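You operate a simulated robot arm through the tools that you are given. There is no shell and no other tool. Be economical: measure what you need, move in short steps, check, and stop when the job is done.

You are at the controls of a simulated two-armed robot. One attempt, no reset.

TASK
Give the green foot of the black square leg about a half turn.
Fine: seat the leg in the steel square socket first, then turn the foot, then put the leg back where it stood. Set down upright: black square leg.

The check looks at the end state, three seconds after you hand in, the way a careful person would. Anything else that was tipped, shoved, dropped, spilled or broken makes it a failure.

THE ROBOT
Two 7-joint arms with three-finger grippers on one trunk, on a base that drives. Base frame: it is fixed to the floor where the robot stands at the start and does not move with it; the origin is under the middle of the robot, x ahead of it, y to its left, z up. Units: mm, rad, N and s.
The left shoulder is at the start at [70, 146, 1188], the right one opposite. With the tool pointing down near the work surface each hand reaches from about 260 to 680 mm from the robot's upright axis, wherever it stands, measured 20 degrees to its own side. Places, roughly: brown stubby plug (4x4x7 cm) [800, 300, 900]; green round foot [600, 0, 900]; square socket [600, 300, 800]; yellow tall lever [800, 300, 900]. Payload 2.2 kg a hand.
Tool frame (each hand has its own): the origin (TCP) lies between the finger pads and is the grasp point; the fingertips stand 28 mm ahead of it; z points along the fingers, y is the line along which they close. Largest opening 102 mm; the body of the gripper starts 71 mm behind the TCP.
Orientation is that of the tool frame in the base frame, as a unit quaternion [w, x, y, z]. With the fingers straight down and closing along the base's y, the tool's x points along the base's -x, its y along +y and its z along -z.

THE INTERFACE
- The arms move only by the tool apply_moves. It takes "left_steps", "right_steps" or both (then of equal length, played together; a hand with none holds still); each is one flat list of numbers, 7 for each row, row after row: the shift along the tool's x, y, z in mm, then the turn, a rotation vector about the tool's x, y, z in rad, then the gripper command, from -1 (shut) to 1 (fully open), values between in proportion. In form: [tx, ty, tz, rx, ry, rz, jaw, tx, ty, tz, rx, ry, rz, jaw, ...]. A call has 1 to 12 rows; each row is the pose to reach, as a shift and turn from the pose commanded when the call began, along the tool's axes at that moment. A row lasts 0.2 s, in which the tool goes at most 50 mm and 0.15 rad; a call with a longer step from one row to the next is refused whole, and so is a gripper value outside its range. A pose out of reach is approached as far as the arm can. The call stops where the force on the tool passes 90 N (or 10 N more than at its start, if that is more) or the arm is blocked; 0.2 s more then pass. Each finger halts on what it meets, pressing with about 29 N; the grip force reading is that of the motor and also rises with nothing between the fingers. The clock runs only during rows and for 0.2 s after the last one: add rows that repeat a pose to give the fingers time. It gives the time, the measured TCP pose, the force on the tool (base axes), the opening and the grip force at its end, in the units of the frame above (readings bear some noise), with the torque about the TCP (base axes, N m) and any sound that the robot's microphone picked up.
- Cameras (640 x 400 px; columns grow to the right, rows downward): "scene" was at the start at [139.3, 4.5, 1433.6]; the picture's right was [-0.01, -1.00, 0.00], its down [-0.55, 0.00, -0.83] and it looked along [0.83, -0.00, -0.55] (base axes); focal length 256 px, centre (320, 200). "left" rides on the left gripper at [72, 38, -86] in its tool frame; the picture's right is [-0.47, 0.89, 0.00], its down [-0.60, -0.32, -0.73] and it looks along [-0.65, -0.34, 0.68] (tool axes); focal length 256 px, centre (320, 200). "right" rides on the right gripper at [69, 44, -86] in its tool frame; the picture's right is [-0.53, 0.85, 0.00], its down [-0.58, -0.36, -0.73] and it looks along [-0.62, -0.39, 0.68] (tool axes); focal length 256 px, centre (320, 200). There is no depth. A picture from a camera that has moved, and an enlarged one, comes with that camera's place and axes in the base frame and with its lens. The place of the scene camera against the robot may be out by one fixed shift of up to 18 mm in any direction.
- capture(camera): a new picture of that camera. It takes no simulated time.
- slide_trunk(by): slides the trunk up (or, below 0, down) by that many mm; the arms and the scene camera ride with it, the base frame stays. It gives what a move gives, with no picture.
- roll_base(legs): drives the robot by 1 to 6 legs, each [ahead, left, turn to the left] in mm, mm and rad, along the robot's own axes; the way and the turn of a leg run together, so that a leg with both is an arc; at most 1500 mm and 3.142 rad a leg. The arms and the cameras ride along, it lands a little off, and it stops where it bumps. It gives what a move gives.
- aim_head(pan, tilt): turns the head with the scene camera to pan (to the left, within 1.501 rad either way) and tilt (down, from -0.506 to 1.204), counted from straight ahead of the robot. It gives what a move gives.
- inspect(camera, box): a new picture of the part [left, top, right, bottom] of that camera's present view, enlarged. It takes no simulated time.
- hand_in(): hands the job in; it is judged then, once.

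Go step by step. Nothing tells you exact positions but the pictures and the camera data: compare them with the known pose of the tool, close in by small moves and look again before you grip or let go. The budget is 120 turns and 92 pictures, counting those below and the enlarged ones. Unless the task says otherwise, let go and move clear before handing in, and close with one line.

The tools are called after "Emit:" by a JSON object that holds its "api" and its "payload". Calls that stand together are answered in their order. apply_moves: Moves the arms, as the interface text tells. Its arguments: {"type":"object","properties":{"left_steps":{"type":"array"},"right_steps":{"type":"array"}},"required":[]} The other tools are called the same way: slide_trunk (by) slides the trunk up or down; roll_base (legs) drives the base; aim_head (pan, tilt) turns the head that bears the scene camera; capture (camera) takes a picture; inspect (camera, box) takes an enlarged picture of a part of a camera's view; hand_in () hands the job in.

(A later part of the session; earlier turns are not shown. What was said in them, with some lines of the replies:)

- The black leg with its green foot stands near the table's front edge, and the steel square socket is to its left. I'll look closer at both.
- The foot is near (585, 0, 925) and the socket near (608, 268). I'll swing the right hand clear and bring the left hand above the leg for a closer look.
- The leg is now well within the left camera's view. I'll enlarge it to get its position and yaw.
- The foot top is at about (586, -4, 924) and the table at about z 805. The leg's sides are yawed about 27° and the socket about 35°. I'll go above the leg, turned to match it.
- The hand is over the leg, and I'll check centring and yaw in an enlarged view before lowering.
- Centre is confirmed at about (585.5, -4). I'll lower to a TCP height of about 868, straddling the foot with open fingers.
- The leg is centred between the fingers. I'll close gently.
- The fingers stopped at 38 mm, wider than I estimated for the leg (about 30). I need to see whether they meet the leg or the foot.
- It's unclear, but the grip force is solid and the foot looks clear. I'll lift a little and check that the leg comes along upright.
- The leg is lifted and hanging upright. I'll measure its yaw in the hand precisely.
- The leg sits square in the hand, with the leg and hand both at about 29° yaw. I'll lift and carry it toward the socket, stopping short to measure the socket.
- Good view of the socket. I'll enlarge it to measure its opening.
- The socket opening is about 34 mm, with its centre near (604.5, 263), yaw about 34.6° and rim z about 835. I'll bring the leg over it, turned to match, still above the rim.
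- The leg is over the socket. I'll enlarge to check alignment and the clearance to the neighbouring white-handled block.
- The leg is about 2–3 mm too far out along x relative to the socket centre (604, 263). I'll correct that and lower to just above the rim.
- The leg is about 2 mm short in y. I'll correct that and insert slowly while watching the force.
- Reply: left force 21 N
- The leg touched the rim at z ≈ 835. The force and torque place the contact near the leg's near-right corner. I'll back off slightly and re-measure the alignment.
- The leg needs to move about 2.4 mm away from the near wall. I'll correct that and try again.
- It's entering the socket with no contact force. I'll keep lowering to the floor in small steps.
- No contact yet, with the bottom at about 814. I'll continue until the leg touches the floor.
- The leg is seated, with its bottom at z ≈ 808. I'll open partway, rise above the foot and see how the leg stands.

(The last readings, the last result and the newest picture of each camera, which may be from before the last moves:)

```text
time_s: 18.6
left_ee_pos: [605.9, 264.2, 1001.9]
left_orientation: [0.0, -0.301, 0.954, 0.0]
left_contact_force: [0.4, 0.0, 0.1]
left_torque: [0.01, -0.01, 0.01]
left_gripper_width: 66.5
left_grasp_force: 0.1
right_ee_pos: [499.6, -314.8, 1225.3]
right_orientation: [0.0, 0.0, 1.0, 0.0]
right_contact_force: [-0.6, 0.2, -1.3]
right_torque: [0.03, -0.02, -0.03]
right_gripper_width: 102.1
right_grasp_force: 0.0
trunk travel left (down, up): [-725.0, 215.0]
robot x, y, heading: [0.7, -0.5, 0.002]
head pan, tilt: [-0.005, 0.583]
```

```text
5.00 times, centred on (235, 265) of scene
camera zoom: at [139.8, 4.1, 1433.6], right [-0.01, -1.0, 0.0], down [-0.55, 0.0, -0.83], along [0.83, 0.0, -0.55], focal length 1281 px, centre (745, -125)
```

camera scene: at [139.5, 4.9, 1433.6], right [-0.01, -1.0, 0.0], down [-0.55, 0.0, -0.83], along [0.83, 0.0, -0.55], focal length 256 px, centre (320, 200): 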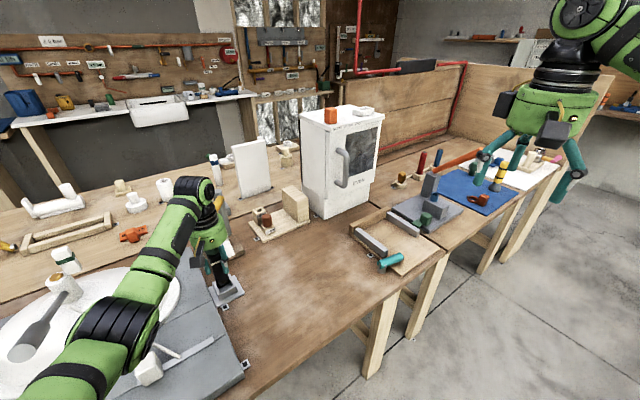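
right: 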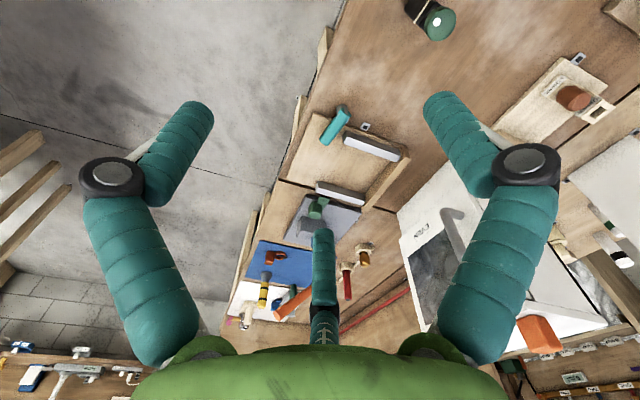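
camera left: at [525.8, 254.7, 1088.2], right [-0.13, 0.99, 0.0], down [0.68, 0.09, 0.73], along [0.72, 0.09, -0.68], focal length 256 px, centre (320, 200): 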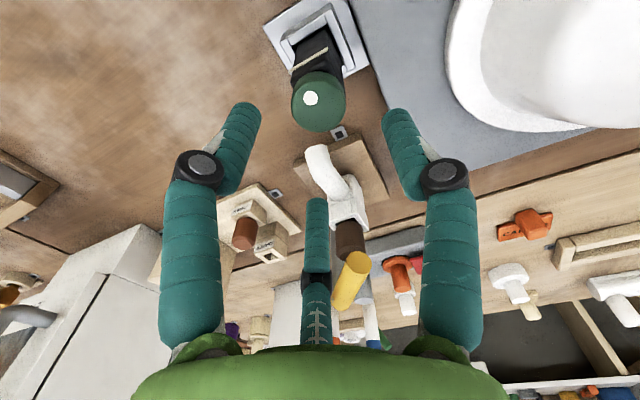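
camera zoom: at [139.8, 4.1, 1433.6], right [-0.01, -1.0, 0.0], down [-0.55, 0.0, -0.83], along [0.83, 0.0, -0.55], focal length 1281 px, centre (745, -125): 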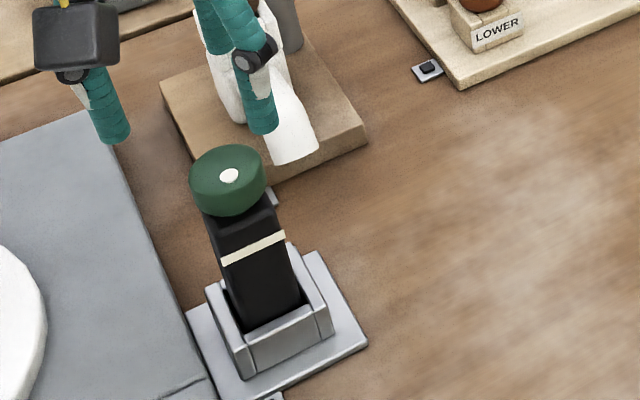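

The leg is upright in the socket, and the mark on the foot points to about −125° (base yaw). I'll pre-rotate the open hand 90° clockwise above the foot so a 180° counter-clockwise turn follows.

Emit:
{"api": "apply_moves", "payload": {"left_steps": [1, 0.1, 0, 0, 0, 0.14, 0.3, 2.3, 0.25, 0, 0, 0, 0.28, 0.3, 2.3, 0.25, 0, 0, 0, 0.42, 0.3, 2.3, 0.25, 0, 0, 0, 0.56, 0.3, 2.3, 0.25, 0, 0, 0, 0.7, 0.3, 2.3, 0.25, 0, 0, 0, 0.84, 0.3, 2.3, 0.25, 0, 0, 0, 0.98, 0.3, 2.3, 0.25, 0, 0, 0, 1.12, 0.3, 2.3, 0.25, 0, 0, 0, 1.26, 0.3, 2.3, 0.25, 0, 0, 0, 1.4, 0.3, 2.3, 0.25, 0, 0, 0, 1.54, 0.3, 2.3, 0.25, 0, 0, 0, 1.57, 0.3]}}

Emit:
{"api": "capture", "payload": {"camera": "left"}}

Emit:
{"api": "capture", "payload": {"camera": "scene"}}

```text
time_s: 21.2
left_ee_pos: [606.2, 261.9, 1004.7]
left_orientation: [0.0, 0.463, 0.886, 0.0]
left_contact_force: [-0.2, -0.1, 0.5]
left_torque: [-0.01, 0.01, -0.02]
left_gripper_width: 66.1
left_grasp_force: 0.0
right_ee_pos: [498.2, -314.2, 1225.1]
right_orientation: [0.0, 0.0, 1.0, 0.0]
right_contact_force: [0.7, 0.5, -0.2]
right_torque: [-0.01, -0.03, -0.01]
right_gripper_width: 102.0
right_grasp_force: 0.1
trunk travel left (down, up): [-725.0, 215.0]
robot x, y, heading: [2.1, 4.1, -0.005]
head pan, tilt: [-0.005, 0.583]
```

```text
50 pictures are left
camera left: at [595.7, 344.5, 1089.9], right [0.99, 0.12, 0.0], down [0.08, -0.68, 0.73], along [0.09, -0.73, -0.68], focal length 256 px, centre (320, 200)
```

left: 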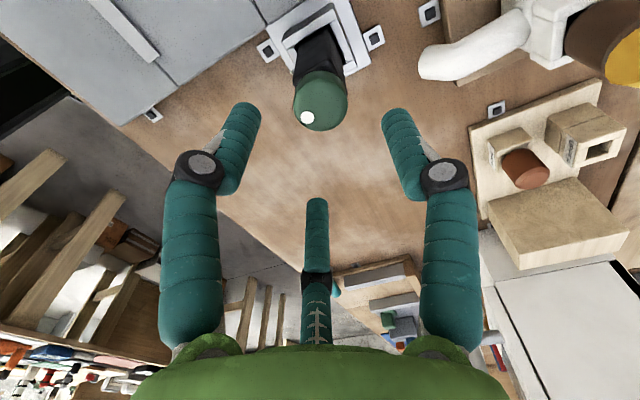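

```text
49 pictures are left
camera scene: at [139.3, 4.5, 1433.6], right [-0.01, -1.0, 0.0], down [-0.55, 0.0, -0.83], along [0.83, 0.0, -0.55], focal length 256 px, centre (320, 200)
```

scene: 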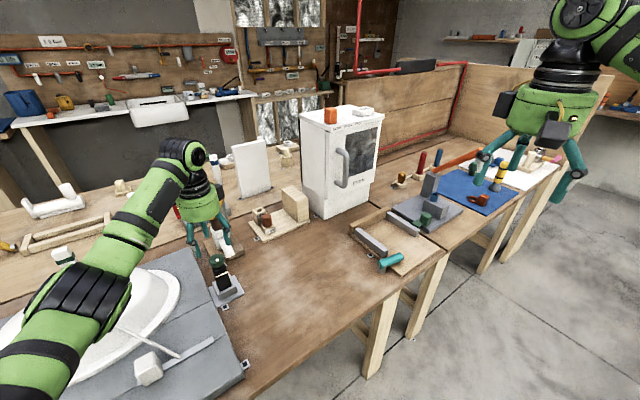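

The wrist reached −55° fine. I'll check centring over the foot in an enlarged view.

Emit:
{"api": "inspect", "payload": {"camera": "left", "box": [270, 10, 370, 135]}}

```text
3.20 times, centred on (320, 72) of left
camera zoom: at [595.7, 344.5, 1089.9], right [0.99, 0.12, 0.0], down [0.08, -0.68, 0.73], along [0.09, -0.73, -0.68], focal length 819 px, centre (320, 608)
```

zoom: 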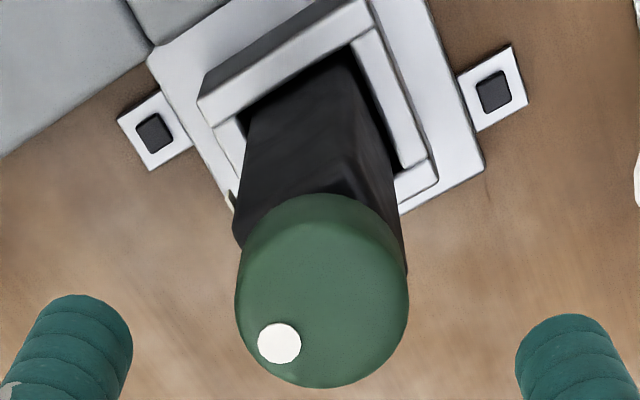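

The hand is centred over the foot. I'll lower so the fingertips sit just above the leg's top (TCP about 941) and close on the foot only.

Emit:
{"api": "apply_moves", "payload": {"left_steps": [0, 0, 30, 0, 0, 0, 0.3, 0, 0, 55, 0, 0, 0, 0.3, 0, 0, 63, 0, 0, 0, 0.3, 0, 0, 63, 0, 0, 0, 0.3]}}

Emit:
{"api": "capture", "payload": {"camera": "left"}}

Emit:
{"api": "inspect", "payload": {"camera": "scene", "box": [185, 225, 265, 305]}}

```text
time_s: 22.2
left_ee_pos: [603.1, 263.9, 940.6]
left_orientation: [-0.001, 0.462, 0.887, 0.0]
left_contact_force: [-1.4, -0.8, 0.1]
left_torque: [0.03, -0.01, 0.01]
left_gripper_width: 66.4
left_grasp_force: 0.2
right_ee_pos: [498.7, -314.2, 1226.4]
right_orientation: [0.0, 0.0, 1.0, 0.001]
right_contact_force: [-0.4, 0.2, -0.3]
right_torque: [0.01, -0.01, 0.01]
right_gripper_width: 101.9
right_grasp_force: 0.1
trunk travel left (down, up): [-725.0, 215.0]
robot x, y, heading: [0.7, -3.9, 0.005]
head pan, tilt: [-0.005, 0.583]
```

```text
47 pictures are left
camera left: at [593.8, 344.4, 1027.4], right [0.99, 0.13, 0.0], down [0.09, -0.68, 0.73], along [0.09, -0.73, -0.68], focal length 256 px, centre (320, 200)
```

left: 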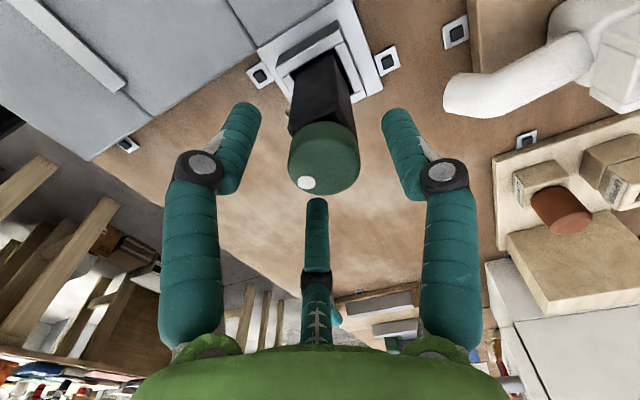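

```text
5.00 times, centred on (225, 265) of scene
camera zoom: at [139.3, 4.6, 1433.6], right [-0.01, -1.0, 0.0], down [-0.55, 0.0, -0.83], along [0.83, 0.0, -0.55], focal length 1281 px, centre (795, -125)
```

zoom: 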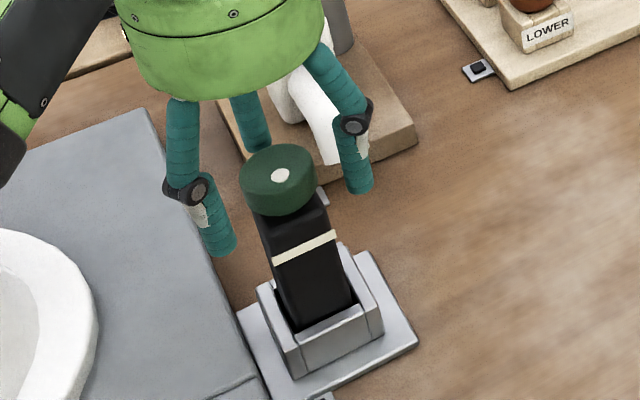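

The fingers straddle the foot. I'll close on it.

Emit:
{"api": "apply_moves", "payload": {"left_steps": [0, 0, 0, 0, 0, 0, 0, 0, 0, 0, 0, 0, 0, -0.15, 0, 0, 0, 0, 0, 0, -0.3, 0, 0, 0, 0, 0, 0, -0.6, 0, 0, 0, 0, 0, 0, -1, 0, 0, 0, 0, 0, 0, -1]}}

Emit:
{"api": "capture", "payload": {"camera": "left"}}

Emit:
{"api": "inspect", "payload": {"camera": "scene", "box": [185, 225, 265, 305]}}

```text
time_s: 23.6
left_ee_pos: [603.5, 261.8, 941.6]
left_orientation: [-0.001, 0.462, 0.887, 0.0]
left_contact_force: [0.5, -0.3, 1.0]
left_torque: [-0.04, -0.09, 0.02]
left_gripper_width: 35.1
left_grasp_force: 28.6
right_ee_pos: [499.6, -315.2, 1225.8]
right_orientation: [-0.001, 0.0, 1.0, 0.0]
right_contact_force: [-0.6, 1.0, -0.2]
right_torque: [0.0, -0.01, -0.02]
right_gripper_width: 101.9
right_grasp_force: 0.1
trunk travel left (down, up): [-725.0, 215.0]
robot x, y, heading: [-0.4, 2.3, -0.001]
head pan, tilt: [-0.005, 0.583]
```

```text
45 pictures are left
camera left: at [593.9, 344.1, 1027.8], right [0.99, 0.13, 0.0], down [0.09, -0.68, 0.73], along [0.09, -0.73, -0.68], focal length 256 px, centre (320, 200)
```

left: 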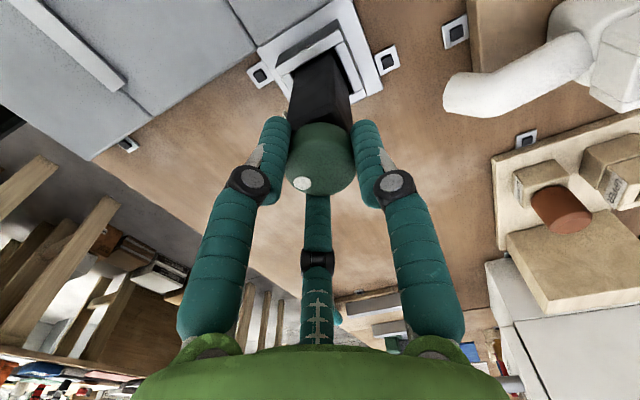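

```text
5.00 times, centred on (225, 265) of scene
camera zoom: at [139.4, 4.4, 1433.6], right [-0.01, -1.0, 0.0], down [-0.55, 0.0, -0.83], along [0.83, 0.0, -0.55], focal length 1281 px, centre (795, -125)
```

zoom: 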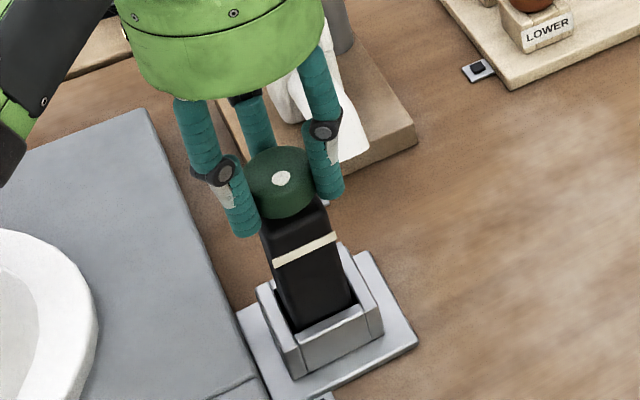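

The foot is gripped at 35 mm. I'll start turning counter-clockwise, with a first part to see that it moves.

Emit:
{"api": "apply_moves", "payload": {"left_steps": [0, 0, 0, 0, 0, -0.1, -1, 0, 0, 0, 0, 0, -0.2, -1, 0, 0, 0, 0, 0, -0.3, -1, 0, 0, 0, 0, 0, -0.4, -1, 0, 0, 0, 0, 0, -0.5, -1, 0, 0, 0, 0, 0, -0.5, -1]}}

Emit:
{"api": "capture", "payload": {"camera": "left"}}

Emit:
{"api": "inspect", "payload": {"camera": "scene", "box": [185, 225, 265, 305]}}

```text
time_s: 25.0
left_ee_pos: [604.9, 262.6, 941.9]
left_orientation: [0.002, 0.228, 0.974, 0.001]
left_contact_force: [0.5, 2.3, 10.6]
left_torque: [0.05, -0.07, 0.01]
left_gripper_width: 35.0
left_grasp_force: 28.9
right_ee_pos: [496.5, -315.3, 1225.7]
right_orientation: [0.001, 0.0, 1.0, 0.0]
right_contact_force: [0.1, -0.2, 1.0]
right_torque: [0.0, 0.03, 0.01]
right_gripper_width: 102.1
right_grasp_force: 0.0
trunk travel left (down, up): [-725.0, 215.0]
robot x, y, heading: [1.1, -0.7, -0.001]
head pan, tilt: [-0.005, 0.583]
```

```text
43 pictures are left
camera left: at [556.2, 328.6, 1027.6], right [0.81, 0.59, 0.0], down [0.4, -0.55, 0.73], along [0.43, -0.59, -0.68], focal length 256 px, centre (320, 200)
```

left: 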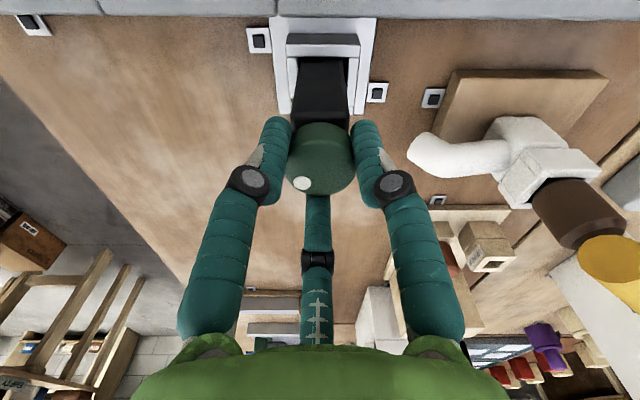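

```text
5.00 times, centred on (225, 265) of scene
camera zoom: at [137.6, 4.3, 1433.9], right [-0.01, -1.0, 0.0], down [-0.55, 0.0, -0.84], along [0.84, 0.0, -0.55], focal length 1281 px, centre (795, -125)
```

zoom: 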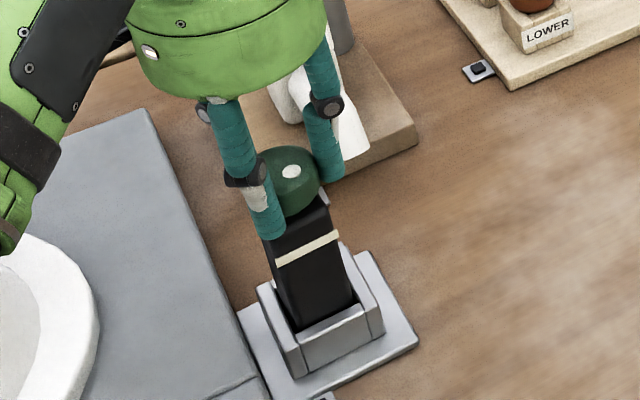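

The foot turns with the hand, with a mild upward push that suggests it is unscrewing. I'll continue while easing the hand up slightly.

Emit:
{"api": "apply_moves", "payload": {"left_steps": [0, 0, -1, 0, 0, -0.13, -1, 0, 0, -1.5, 0, 0, -0.26, -1, 0, 0, -2, 0, 0, -0.39, -1, 0, 0, -2, 0, 0, -0.52, -1, 0, 0, -2, 0, 0, -0.65, -1, 0, 0, -2, 0, 0, -0.78, -1, 0, 0, -2, 0, 0, -0.91, -1, 0, 0, -2, 0, 0, -1.04, -1, 0, 0, -2, 0, 0, -1.04, -1]}}

Emit:
{"api": "capture", "payload": {"camera": "left"}}

```text
time_s: 27.0
left_ee_pos: [604.3, 263.7, 941.6]
left_orientation: [0.0, -0.286, 0.958, 0.001]
left_contact_force: [3.2, -0.2, 0.7]
left_torque: [-0.11, -0.37, -0.03]
left_gripper_width: 34.9
left_grasp_force: 28.9
right_ee_pos: [500.2, -314.9, 1225.0]
right_orientation: [0.0, 0.001, 1.0, 0.0]
right_contact_force: [-0.1, -0.1, -0.3]
right_torque: [0.0, -0.04, -0.02]
right_gripper_width: 101.9
right_grasp_force: 0.0
trunk travel left (down, up): [-725.0, 215.0]
robot x, y, heading: [-4.8, -2.0, 0.001]
head pan, tilt: [-0.005, 0.583]
```

```text
41 pictures are left
camera left: at [524.2, 255.2, 1027.8], right [-0.1, 1.0, 0.0], down [0.68, 0.07, 0.73], along [0.73, 0.07, -0.68], focal length 256 px, centre (320, 200)
```

left: 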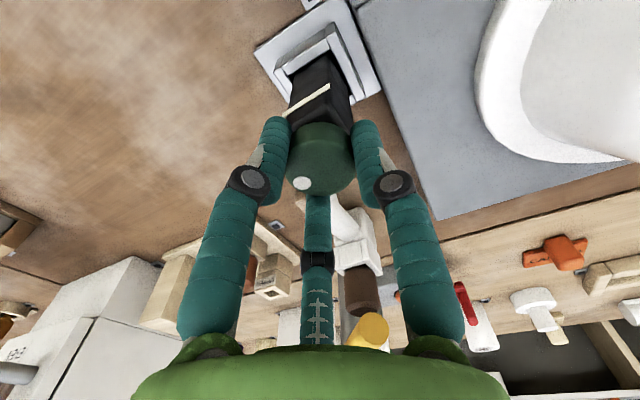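

About 88° done, with the mark still riding with the hand. I'll continue the remaining 92°.

Emit:
{"api": "apply_moves", "payload": {"left_steps": [0, 0, 0, 0, 0, -0.145, -1, 0, 0, 0, 0, 0, -0.29, -1, 0, 0, 0, 0, 0, -0.435, -1, 0, 0, 0, 0, 0, -0.58, -1, 0, 0, 0, 0, 0, -0.725, -1, 0, 0, 0, 0, 0, -0.87, -1, 0, 0, 0, 0, 0, -1.015, -1, 0, 0, 0, 0, 0, -1.16, -1, 0, 0, 0, 0, 0, -1.3, -1, 0, 0, 0, 0, 0, -1.44, -1, 0, 0, 0, 0, 0, -1.58, -1, 0, 0, 0, 0, 0, -1.61, -1]}}

Emit:
{"api": "capture", "payload": {"camera": "left"}}

Emit:
{"api": "inspect", "payload": {"camera": "scene", "box": [185, 225, 265, 305]}}

```text
time_s: 29.6
left_ee_pos: [604.6, 263.0, 942.1]
left_orientation: [0.0, 0.889, -0.457, 0.0]
left_contact_force: [2.6, -1.3, -0.4]
left_torque: [-0.1, -0.34, -0.01]
left_gripper_width: 34.9
left_grasp_force: 28.8
right_ee_pos: [499.1, -315.0, 1225.9]
right_orientation: [0.001, 0.0, 1.0, 0.0]
right_contact_force: [-0.1, -0.1, 0.1]
right_torque: [0.03, 0.0, 0.01]
right_gripper_width: 101.7
right_grasp_force: 0.0
trunk travel left (down, up): [-725.0, 215.0]
robot x, y, heading: [1.4, 3.2, 0.002]
head pan, tilt: [-0.005, 0.583]
```

```text
40 pictures are left
camera left: at [617.1, 182.5, 1027.6], right [-0.99, -0.14, 0.0], down [-0.09, 0.68, 0.73], along [-0.1, 0.72, -0.68], focal length 256 px, centre (320, 200)
```

left: 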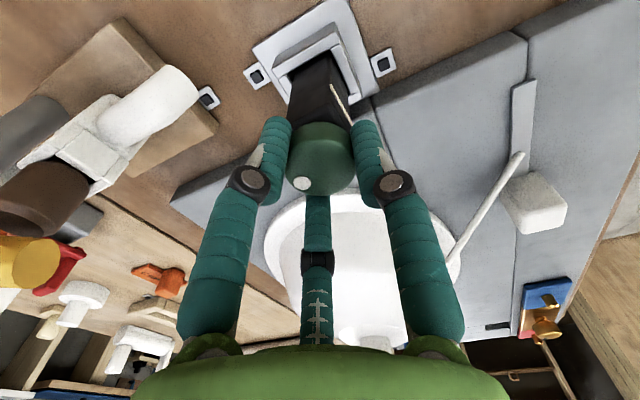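

```text
5.00 times, centred on (225, 265) of scene
camera zoom: at [140.0, 4.5, 1433.6], right [-0.01, -1.0, 0.0], down [-0.55, 0.0, -0.83], along [0.83, 0.0, -0.55], focal length 1281 px, centre (795, -125)
```

zoom: 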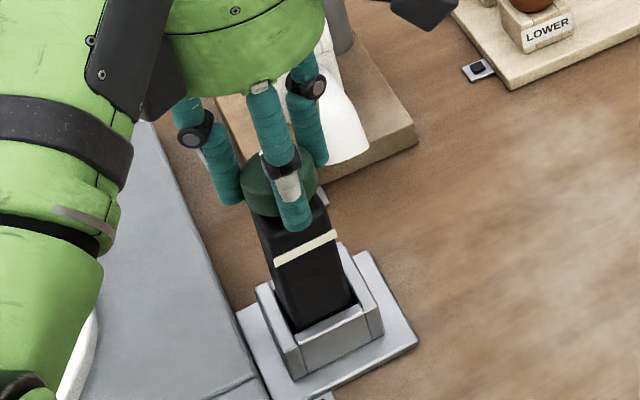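

The foot has turned about 180°. I'll release, rise and look.

Emit:
{"api": "apply_moves", "payload": {"left_steps": [0, 0, 0, 0, 0, 0, -0.1, 0, 0, 0, 0, 0, 0, 0.3, 0, 0, 0, 0, 0, 0, 0.3, 0, 0, -30, 0, 0, 0, 0.3, 0, 0, -60, 0, 0, 0, 0.3, 0, 0, -60, 0, 0, 0, 0.3]}}

Emit:
{"api": "inspect", "payload": {"camera": "scene", "box": [185, 225, 265, 305]}}

Emit:
{"api": "capture", "payload": {"camera": "left"}}

```text
time_s: 31.0
left_ee_pos: [604.1, 262.9, 1000.8]
left_orientation: [-0.001, 0.889, -0.458, 0.0]
left_contact_force: [0.2, -0.1, 0.0]
left_torque: [0.01, 0.01, 0.0]
left_gripper_width: 66.5
left_grasp_force: 0.1
right_ee_pos: [499.4, -314.8, 1225.6]
right_orientation: [0.0, -0.001, 1.0, 0.0]
right_contact_force: [0.4, 0.5, 0.8]
right_torque: [0.04, -0.02, 0.03]
right_gripper_width: 102.1
right_grasp_force: 0.0
trunk travel left (down, up): [-725.0, 215.0]
robot x, y, heading: [-4.2, -5.3, -0.002]
head pan, tilt: [-0.005, 0.583]
```

```text
5.00 times, centred on (225, 265) of scene
camera zoom: at [139.8, 4.4, 1433.6], right [-0.01, -1.0, 0.0], down [-0.55, 0.0, -0.83], along [0.83, 0.0, -0.55], focal length 1281 px, centre (795, -125)
```

zoom: 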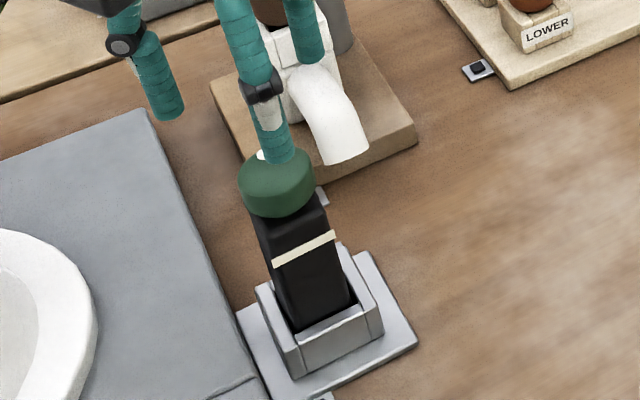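

```text
37 pictures are left
camera left: at [616.1, 182.7, 1086.6], right [-0.99, -0.14, 0.0], down [-0.09, 0.68, 0.73], along [-0.1, 0.72, -0.68], focal length 256 px, centre (320, 200)
```

left: 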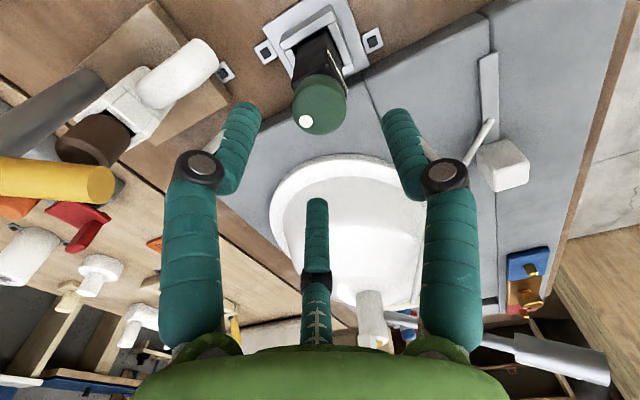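

The mark is now on the opposite side. I'll rotate the hand back to about 34.5° yaw above the leg to regrip the body.

Emit:
{"api": "apply_moves", "payload": {"left_steps": [0, 0, 0, 0, 0, 0.145, 0.3, 0, 0, 0, 0, 0, 0.29, 0.3, 0, 0, 0, 0, 0, 0.435, 0.3, 0, 0, 0, 0, 0, 0.58, 0.3, 0, 0, 0, 0, 0, 0.725, 0.3, 0, 0, 0, 0, 0, 0.87, 0.3, 0, 0, 0, 0, 0, 1.015, 0.3, 0, 0, 0, 0, 0, 1.16, 0.3, 0, 0, 0, 0, 0, 1.3, 0.3, 0, 0, 0, 0, 0, 1.44, 0.3, 0, 0, 0, 0, 0, 1.58, 0.3, 0, 0, 0, 0, 0, 1.59, 0.3]}}

Emit:
{"api": "inspect", "payload": {"camera": "left", "box": [270, 10, 370, 135]}}

Emit:
{"api": "inspect", "payload": {"camera": "scene", "box": [185, 225, 265, 305]}}

```text
time_s: 33.6
left_ee_pos: [604.3, 262.8, 1001.7]
left_orientation: [0.0, -0.295, 0.955, 0.0]
left_contact_force: [0.2, 0.4, 0.6]
left_torque: [-0.01, -0.01, 0.01]
left_gripper_width: 66.1
left_grasp_force: 0.1
right_ee_pos: [499.4, -315.4, 1226.1]
right_orientation: [0.0, -0.001, 1.0, -0.001]
right_contact_force: [0.4, 0.4, 0.7]
right_torque: [0.01, -0.02, 0.0]
right_gripper_width: 102.2
right_grasp_force: 0.0
trunk travel left (down, up): [-725.0, 215.0]
robot x, y, heading: [3.8, -2.3, 0.004]
head pan, tilt: [-0.005, 0.583]
```

```text
3.20 times, centred on (320, 72) of left
camera zoom: at [524.5, 254.1, 1087.9], right [-0.11, 0.99, 0.0], down [0.68, 0.08, 0.73], along [0.73, 0.08, -0.68], focal length 819 px, centre (320, 608)
```

zoom: 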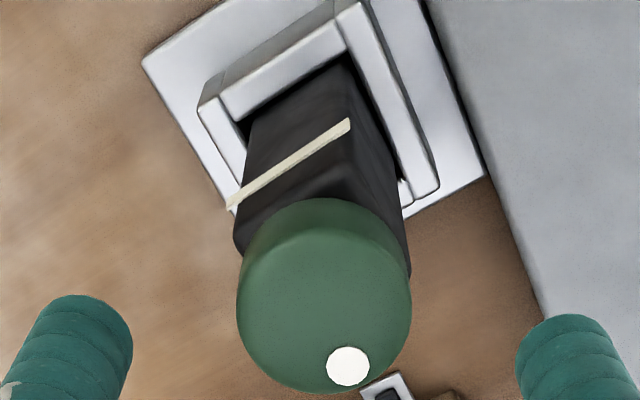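

```text
5.00 times, centred on (225, 265) of scene
camera zoom: at [139.3, 4.5, 1433.6], right [-0.01, -1.0, 0.0], down [-0.55, 0.0, -0.83], along [0.83, 0.0, -0.55], focal length 1281 px, centre (795, -125)
```

zoom: 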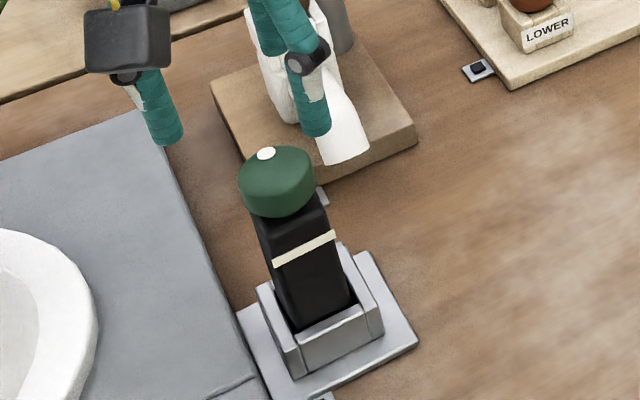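

The mark is on the far side, so the half turn is confirmed. I'll lower to the same grip height on the leg body and close.

Emit:
{"api": "apply_moves", "payload": {"left_steps": [0, 0, 35, 0, 0, 0, 0.3, 0, 0, 70, 0, 0, 0, 0.3, 0, 0, 100, 0, 0, 0, 0.3, 0, 0, 120, 0, 0, 0, 0.3, 0, 0, 126, 0, 0, 0, 0.3, 0, 0, 126, 0, 0, 0, 0.3, 0, 0, 126, 0, 0, 0, 0, 0, 0, 126, 0, 0, 0, -0.25, 0, 0, 126, 0, 0, 0, -0.5, 0, 0, 126, 0, 0, 0, -1, 0, 0, 126, 0, 0, 0, -1]}}

Emit:
{"api": "capture", "payload": {"camera": "left"}}

```text
time_s: 36.0
left_ee_pos: [604.9, 263.1, 876.5]
left_orientation: [0.001, -0.295, 0.955, 0.0]
left_contact_force: [0.7, -0.7, -0.4]
left_torque: [-0.05, -0.06, 0.02]
left_gripper_width: 37.3
left_grasp_force: 28.7
right_ee_pos: [499.0, -314.5, 1224.9]
right_orientation: [0.0, 0.0, 1.0, 0.0]
right_contact_force: [-0.1, 0.0, -0.3]
right_torque: [-0.02, 0.04, 0.02]
right_gripper_width: 101.7
right_grasp_force: 0.1
trunk travel left (down, up): [-725.0, 215.0]
robot x, y, heading: [-0.6, 1.5, -0.006]
head pan, tilt: [-0.005, 0.583]
```

```text
34 pictures are left
camera left: at [524.4, 254.9, 962.5], right [-0.12, 0.99, 0.0], down [0.68, 0.08, 0.73], along [0.73, 0.08, -0.68], focal length 256 px, centre (320, 200)
```

left: 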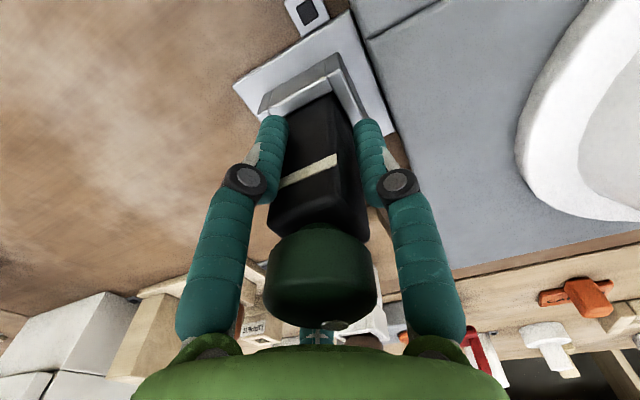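

The leg is gripped. I'll lift it straight out of the socket.

Emit:
{"api": "apply_moves", "payload": {"left_steps": [0, 0, -8, 0, 0, 0, -1, 0, 0, -16, 0, 0, 0, -1, 0, 0, -26, 0, 0, 0, -1, 0, 0, -36, 0, 0, 0, -1, 0, 0, -50, 0, 0, 0, -1, 0, 0, -75, 0, 0, 0, -1, 0, 0, -75, 0, 0, 0, -1]}}

Emit:
{"api": "capture", "payload": {"camera": "left"}}

Emit:
{"api": "inspect", "payload": {"camera": "scene", "box": [185, 205, 285, 305]}}

```text
time_s: 37.6
left_ee_pos: [605.0, 262.2, 949.5]
left_orientation: [0.0, -0.296, 0.955, -0.001]
left_contact_force: [0.0, 0.7, -1.9]
left_torque: [0.02, -0.02, 0.02]
left_gripper_width: 37.7
left_grasp_force: 29.1
right_ee_pos: [498.1, -313.8, 1225.1]
right_orientation: [0.0, 0.0, 1.0, -0.001]
right_contact_force: [1.0, -0.6, 0.1]
right_torque: [0.0, -0.01, -0.02]
right_gripper_width: 101.9
right_grasp_force: 0.0
trunk travel left (down, up): [-725.0, 215.0]
robot x, y, heading: [-0.4, 2.9, 0.001]
head pan, tilt: [-0.005, 0.583]
```

```text
33 pictures are left
camera left: at [524.8, 253.5, 1036.0], right [-0.12, 0.99, 0.0], down [0.68, 0.08, 0.73], along [0.73, 0.08, -0.68], focal length 256 px, centre (320, 200)
```

left: 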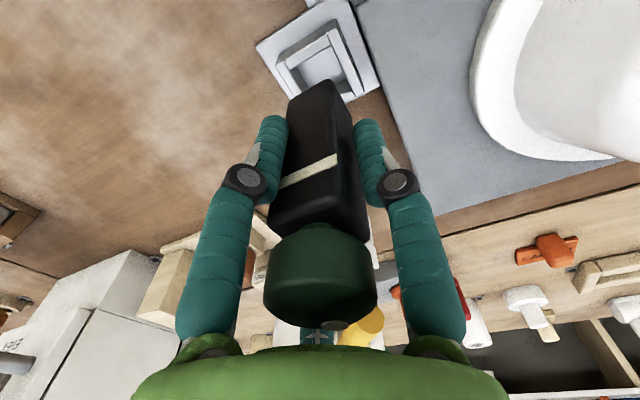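

```text
4.00 times, centred on (235, 255) of scene
camera zoom: at [139.8, 4.8, 1433.6], right [-0.01, -1.0, 0.0], down [-0.55, 0.0, -0.83], along [0.83, 0.0, -0.55], focal length 1025 px, centre (660, -20)
```

zoom: 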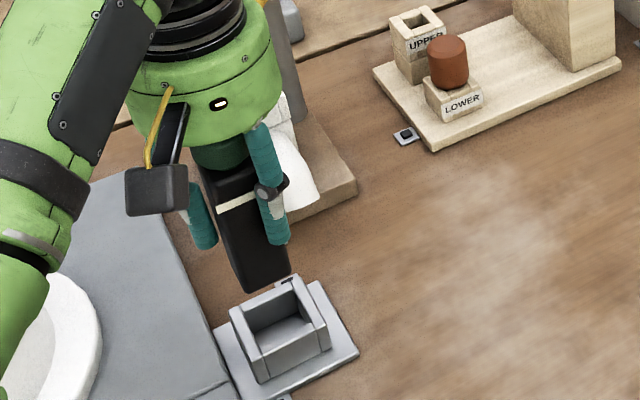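

It came out cleanly. I'll carry the leg back above its original spot, with TCP (587, −6) and yaw 28.5°.

Emit:
{"api": "apply_moves", "payload": {"left_steps": [21, -26, 0, 0, 0, 0.013, -1, 42, -53, 0, 0, 0, 0.026, -1, 63, -79, 0, 0, 0, 0.039, -1, 84, -106, 0, 0, 0, 0.052, -1, 105, -132, 0, 0, 0, 0.065, -1, 125, -158, 0, 0, 0, 0.08, -1, 146, -185, 0, 0, 0, 0.09, -1, 167.2, -211.1, 0, 0, 0, 0.103, -1, 167.2, -211.1, 30, 0, 0, 0.103, -1, 167.2, -211.1, 50, 0, 0, 0.103, -1, 167.2, -211.1, 50, 0, 0, 0.103, -1]}}

Emit:
{"api": "capture", "payload": {"camera": "left"}}

Emit:
{"api": "inspect", "payload": {"camera": "scene", "box": [280, 230, 360, 310]}}

```text
time_s: 40.0
left_ee_pos: [586.1, -6.1, 901.9]
left_orientation: [0.001, -0.245, 0.969, 0.001]
left_contact_force: [0.3, -0.5, -2.4]
left_torque: [0.02, 0.03, 0.01]
left_gripper_width: 37.6
left_grasp_force: 28.6
right_ee_pos: [497.5, -315.5, 1225.2]
right_orientation: [-0.001, 0.0, 1.0, 0.001]
right_contact_force: [-0.1, -0.1, -0.2]
right_torque: [-0.01, -0.02, -0.01]
right_gripper_width: 102.1
right_grasp_force: 0.0
trunk travel left (down, up): [-725.0, 215.0]
robot x, y, heading: [2.1, 0.7, 0.001]
head pan, tilt: [-0.005, 0.583]
```

```text
31 pictures are left
camera left: at [504.3, -5.2, 987.7], right [-0.01, 1.0, 0.0], down [0.68, 0.01, 0.73], along [0.73, 0.01, -0.68], focal length 256 px, centre (320, 200)
```

left: 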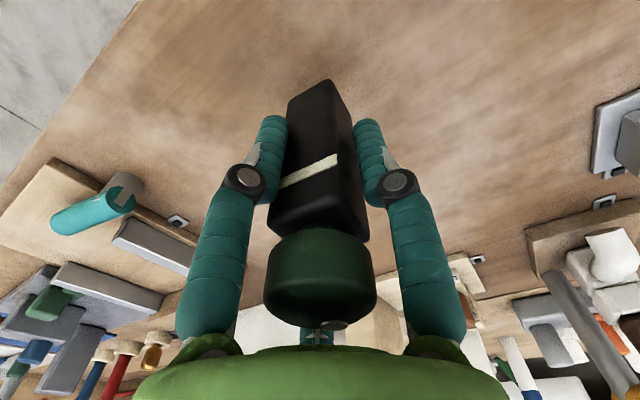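

```text
5.00 times, centred on (320, 270) of scene
camera zoom: at [139.3, 4.1, 1433.6], right [-0.01, -1.0, 0.0], down [-0.55, 0.0, -0.83], along [0.83, 0.0, -0.55], focal length 1281 px, centre (320, -150)
```

zoom: 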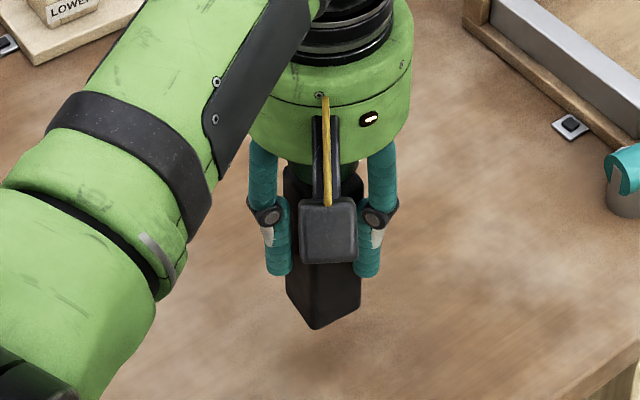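

Nearly right. I'll make a small correction and lower to just above the table, then creep to contact.

Emit:
{"api": "apply_moves", "payload": {"left_steps": [-0.7, -1.7, 10, 0, 0, 0, -1, -0.7, -1.7, 20, 0, 0, 0, -1, -0.7, -1.7, 26, 0, 0, 0, -1, -0.7, -1.7, 28, 0, 0, 0, -1, -0.7, -1.7, 28, 0, 0, 0, -1]}}

Emit:
{"api": "inspect", "payload": {"camera": "scene", "box": [280, 230, 360, 310]}}

```text
time_s: 41.2
left_ee_pos: [588.2, -7.7, 874.2]
left_orientation: [0.0, -0.245, 0.969, 0.001]
left_contact_force: [0.0, 0.0, -1.6]
left_torque: [-0.02, -0.01, 0.01]
left_gripper_width: 37.5
left_grasp_force: 28.8
right_ee_pos: [498.4, -315.5, 1225.1]
right_orientation: [0.0, 0.0, 1.0, 0.0]
right_contact_force: [0.1, 0.4, 0.3]
right_torque: [0.01, -0.02, 0.0]
right_gripper_width: 101.8
right_grasp_force: 0.0
trunk travel left (down, up): [-725.0, 215.0]
robot x, y, heading: [0.7, -2.9, -0.001]
head pan, tilt: [-0.005, 0.583]
```

```text
5.00 times, centred on (320, 270) of scene
camera zoom: at [139.6, 4.5, 1433.6], right [-0.01, -1.0, 0.0], down [-0.55, 0.0, -0.83], along [0.83, 0.0, -0.55], focal length 1281 px, centre (320, -150)
```

zoom: 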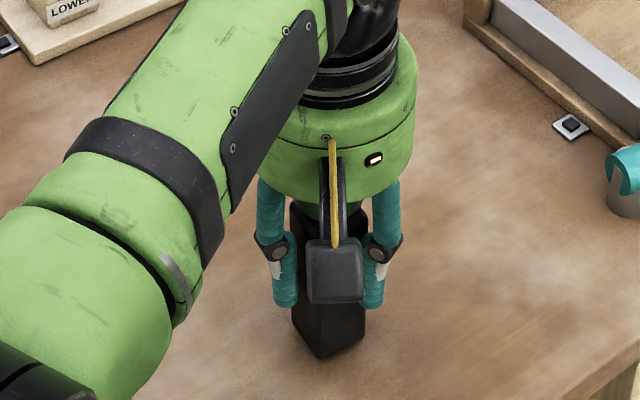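

The leg is about 2 mm off in y. I'll correct that and creep down to contact.

Emit:
{"api": "apply_moves", "payload": {"left_steps": [-0.2, 1.8, 0, 0, 0, 0, -1, -0.2, 1.8, 1.5, 0, 0, 0, -1, -0.2, 1.8, 3, 0, 0, 0, -1, -0.2, 1.8, 3, 0, 0, 0, -1]}}

Emit:
{"api": "inspect", "payload": {"camera": "scene", "box": [280, 230, 360, 310]}}

```text
time_s: 42.2
left_ee_pos: [586.2, -6.6, 870.4]
left_orientation: [0.0, -0.245, 0.969, -0.001]
left_contact_force: [0.1, 0.5, -0.5]
left_torque: [0.03, 0.02, -0.02]
left_gripper_width: 37.4
left_grasp_force: 29.2
right_ee_pos: [498.6, -314.8, 1226.0]
right_orientation: [0.0, 0.0, 1.0, -0.001]
right_contact_force: [0.0, 0.1, 0.0]
right_torque: [-0.02, -0.01, -0.01]
right_gripper_width: 102.1
right_grasp_force: 0.1
trunk travel left (down, up): [-725.0, 215.0]
robot x, y, heading: [0.2, -1.4, 0.002]
head pan, tilt: [-0.005, 0.583]
```

```text
5.00 times, centred on (320, 270) of scene
camera zoom: at [139.5, 4.6, 1433.6], right [-0.01, -1.0, 0.0], down [-0.55, 0.0, -0.83], along [0.83, 0.0, -0.55], focal length 1281 px, centre (320, -150)
```

zoom: 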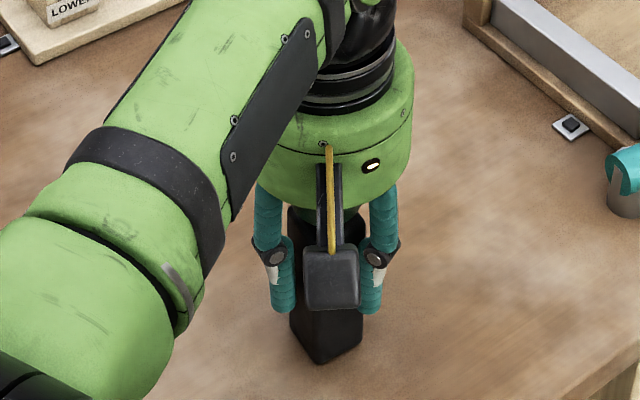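

The leg looks about at its original place, with almost no contact force yet. I'll take a couple more millimetres to make sure it's on the table.

Emit:
{"api": "apply_moves", "payload": {"left_steps": [0, 0, 1, 0, 0, 0, -1, 0, 0, 2, 0, 0, 0, -1, 0, 0, 2, 0, 0, 0, -1]}}

```text
time_s: 43.0
left_ee_pos: [586.6, -5.4, 870.3]
left_orientation: [0.003, -0.245, 0.97, -0.001]
left_contact_force: [0.7, 1.1, 14.4]
left_torque: [0.18, 0.19, -0.01]
left_gripper_width: 37.3
left_grasp_force: 29.1
right_ee_pos: [497.2, -314.4, 1226.2]
right_orientation: [0.001, 0.0, 1.0, 0.0]
right_contact_force: [0.8, -0.7, 0.3]
right_torque: [0.0, 0.02, -0.02]
right_gripper_width: 101.9
right_grasp_force: 0.0
trunk travel left (down, up): [-725.0, 215.0]
robot x, y, heading: [1.3, 2.0, 0.001]
head pan, tilt: [-0.005, 0.583]
```

The leg is on the table. I'll ease the pressure, release gently and rise.

Emit:
{"api": "apply_moves", "payload": {"left_steps": [0, 0, -1.8, 0, 0, 0, -1, 0, 0, -1.8, 0, 0, 0, -0.2, 0, 0, -1.8, 0, 0, 0, 0.1, 0, 0, -1.8, 0, 0, 0, 0.5, 0, 0, -1.8, 0, 0, 0, 0.5, 0, 0, -30, 0, 0, 0, 0.5, 0, 0, -65, 0, 0, 0, 0.5, 0, 0, -100, 0, 0, 0, 0.5, 0, 0, -140, 0, 0, 0, 0.5, 0, 0, -180, 0, 0, 0, 0.5]}}

Emit:
{"api": "inspect", "payload": {"camera": "scene", "box": [290, 250, 350, 310]}}

Emit:
{"api": "capture", "payload": {"camera": "left"}}

Emit:
{"api": "capture", "payload": {"camera": "scene"}}

```text
time_s: 45.2
left_ee_pos: [585.4, -5.6, 1047.3]
left_orientation: [0.0, -0.247, 0.969, 0.0]
left_contact_force: [-0.4, 0.9, -0.2]
left_torque: [-0.01, -0.01, 0.03]
left_gripper_width: 76.5
left_grasp_force: 0.0
right_ee_pos: [498.5, -314.0, 1226.5]
right_orientation: [-0.001, 0.0, 1.0, -0.001]
right_contact_force: [-0.6, 0.3, -0.5]
right_torque: [-0.01, -0.05, -0.02]
right_gripper_width: 102.1
right_grasp_force: 0.2
trunk travel left (down, up): [-725.0, 215.0]
robot x, y, heading: [-0.3, 3.6, 0.001]
head pan, tilt: [-0.005, 0.583]
```

```text
6.67 times, centred on (320, 280) of scene
camera zoom: at [138.9, 5.9, 1433.6], right [-0.01, -1.0, 0.0], down [-0.55, 0.0, -0.83], along [0.83, 0.0, -0.55], focal length 1708 px, centre (320, -333)
```

zoom: 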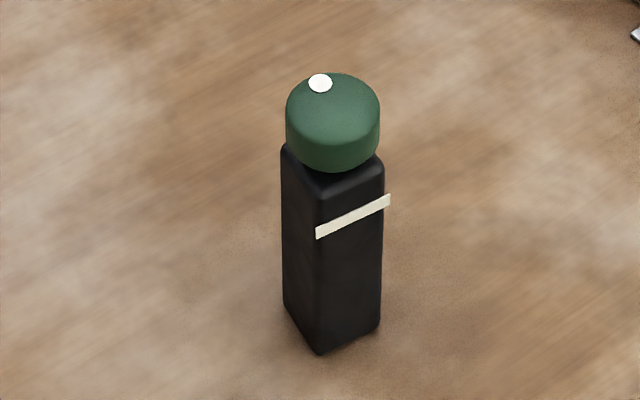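

```text
26 pictures are left
camera left: at [504.6, -4.3, 1134.1], right [-0.01, 1.0, 0.0], down [0.68, 0.01, 0.73], along [0.73, 0.01, -0.68], focal length 256 px, centre (320, 200)
```

left: 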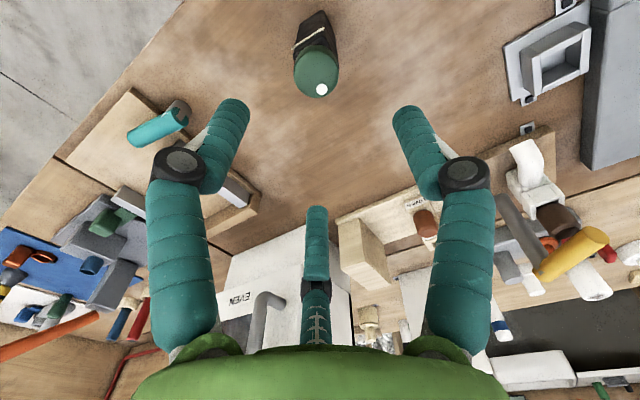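

```text
25 pictures are left
camera scene: at [138.9, 5.9, 1433.6], right [-0.01, -1.0, 0.0], down [-0.55, 0.0, -0.83], along [0.83, 0.0, -0.55], focal length 256 px, centre (320, 200)
```

scene: 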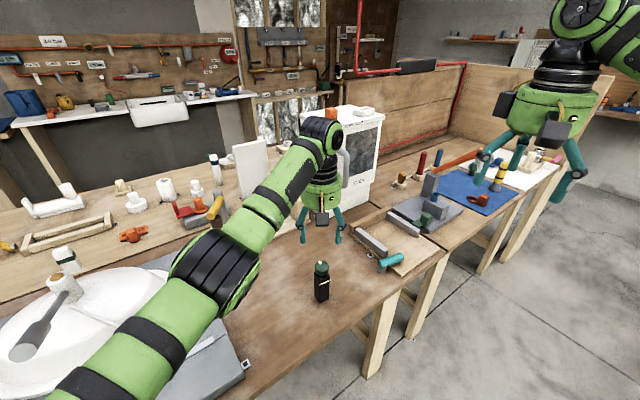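

The leg stands upright within about a millimetre of where it stood, its foot mark is on the opposite side, and both hands are clear. I'm handing in.

Emit:
{"api": "hand_in", "payload": {}}

```text
The job is handed in.
```

The black leg was seated in the square socket, its green foot was turned about 180° counter-clockwise, and the leg is back upright within about a millimetre of where it stood.
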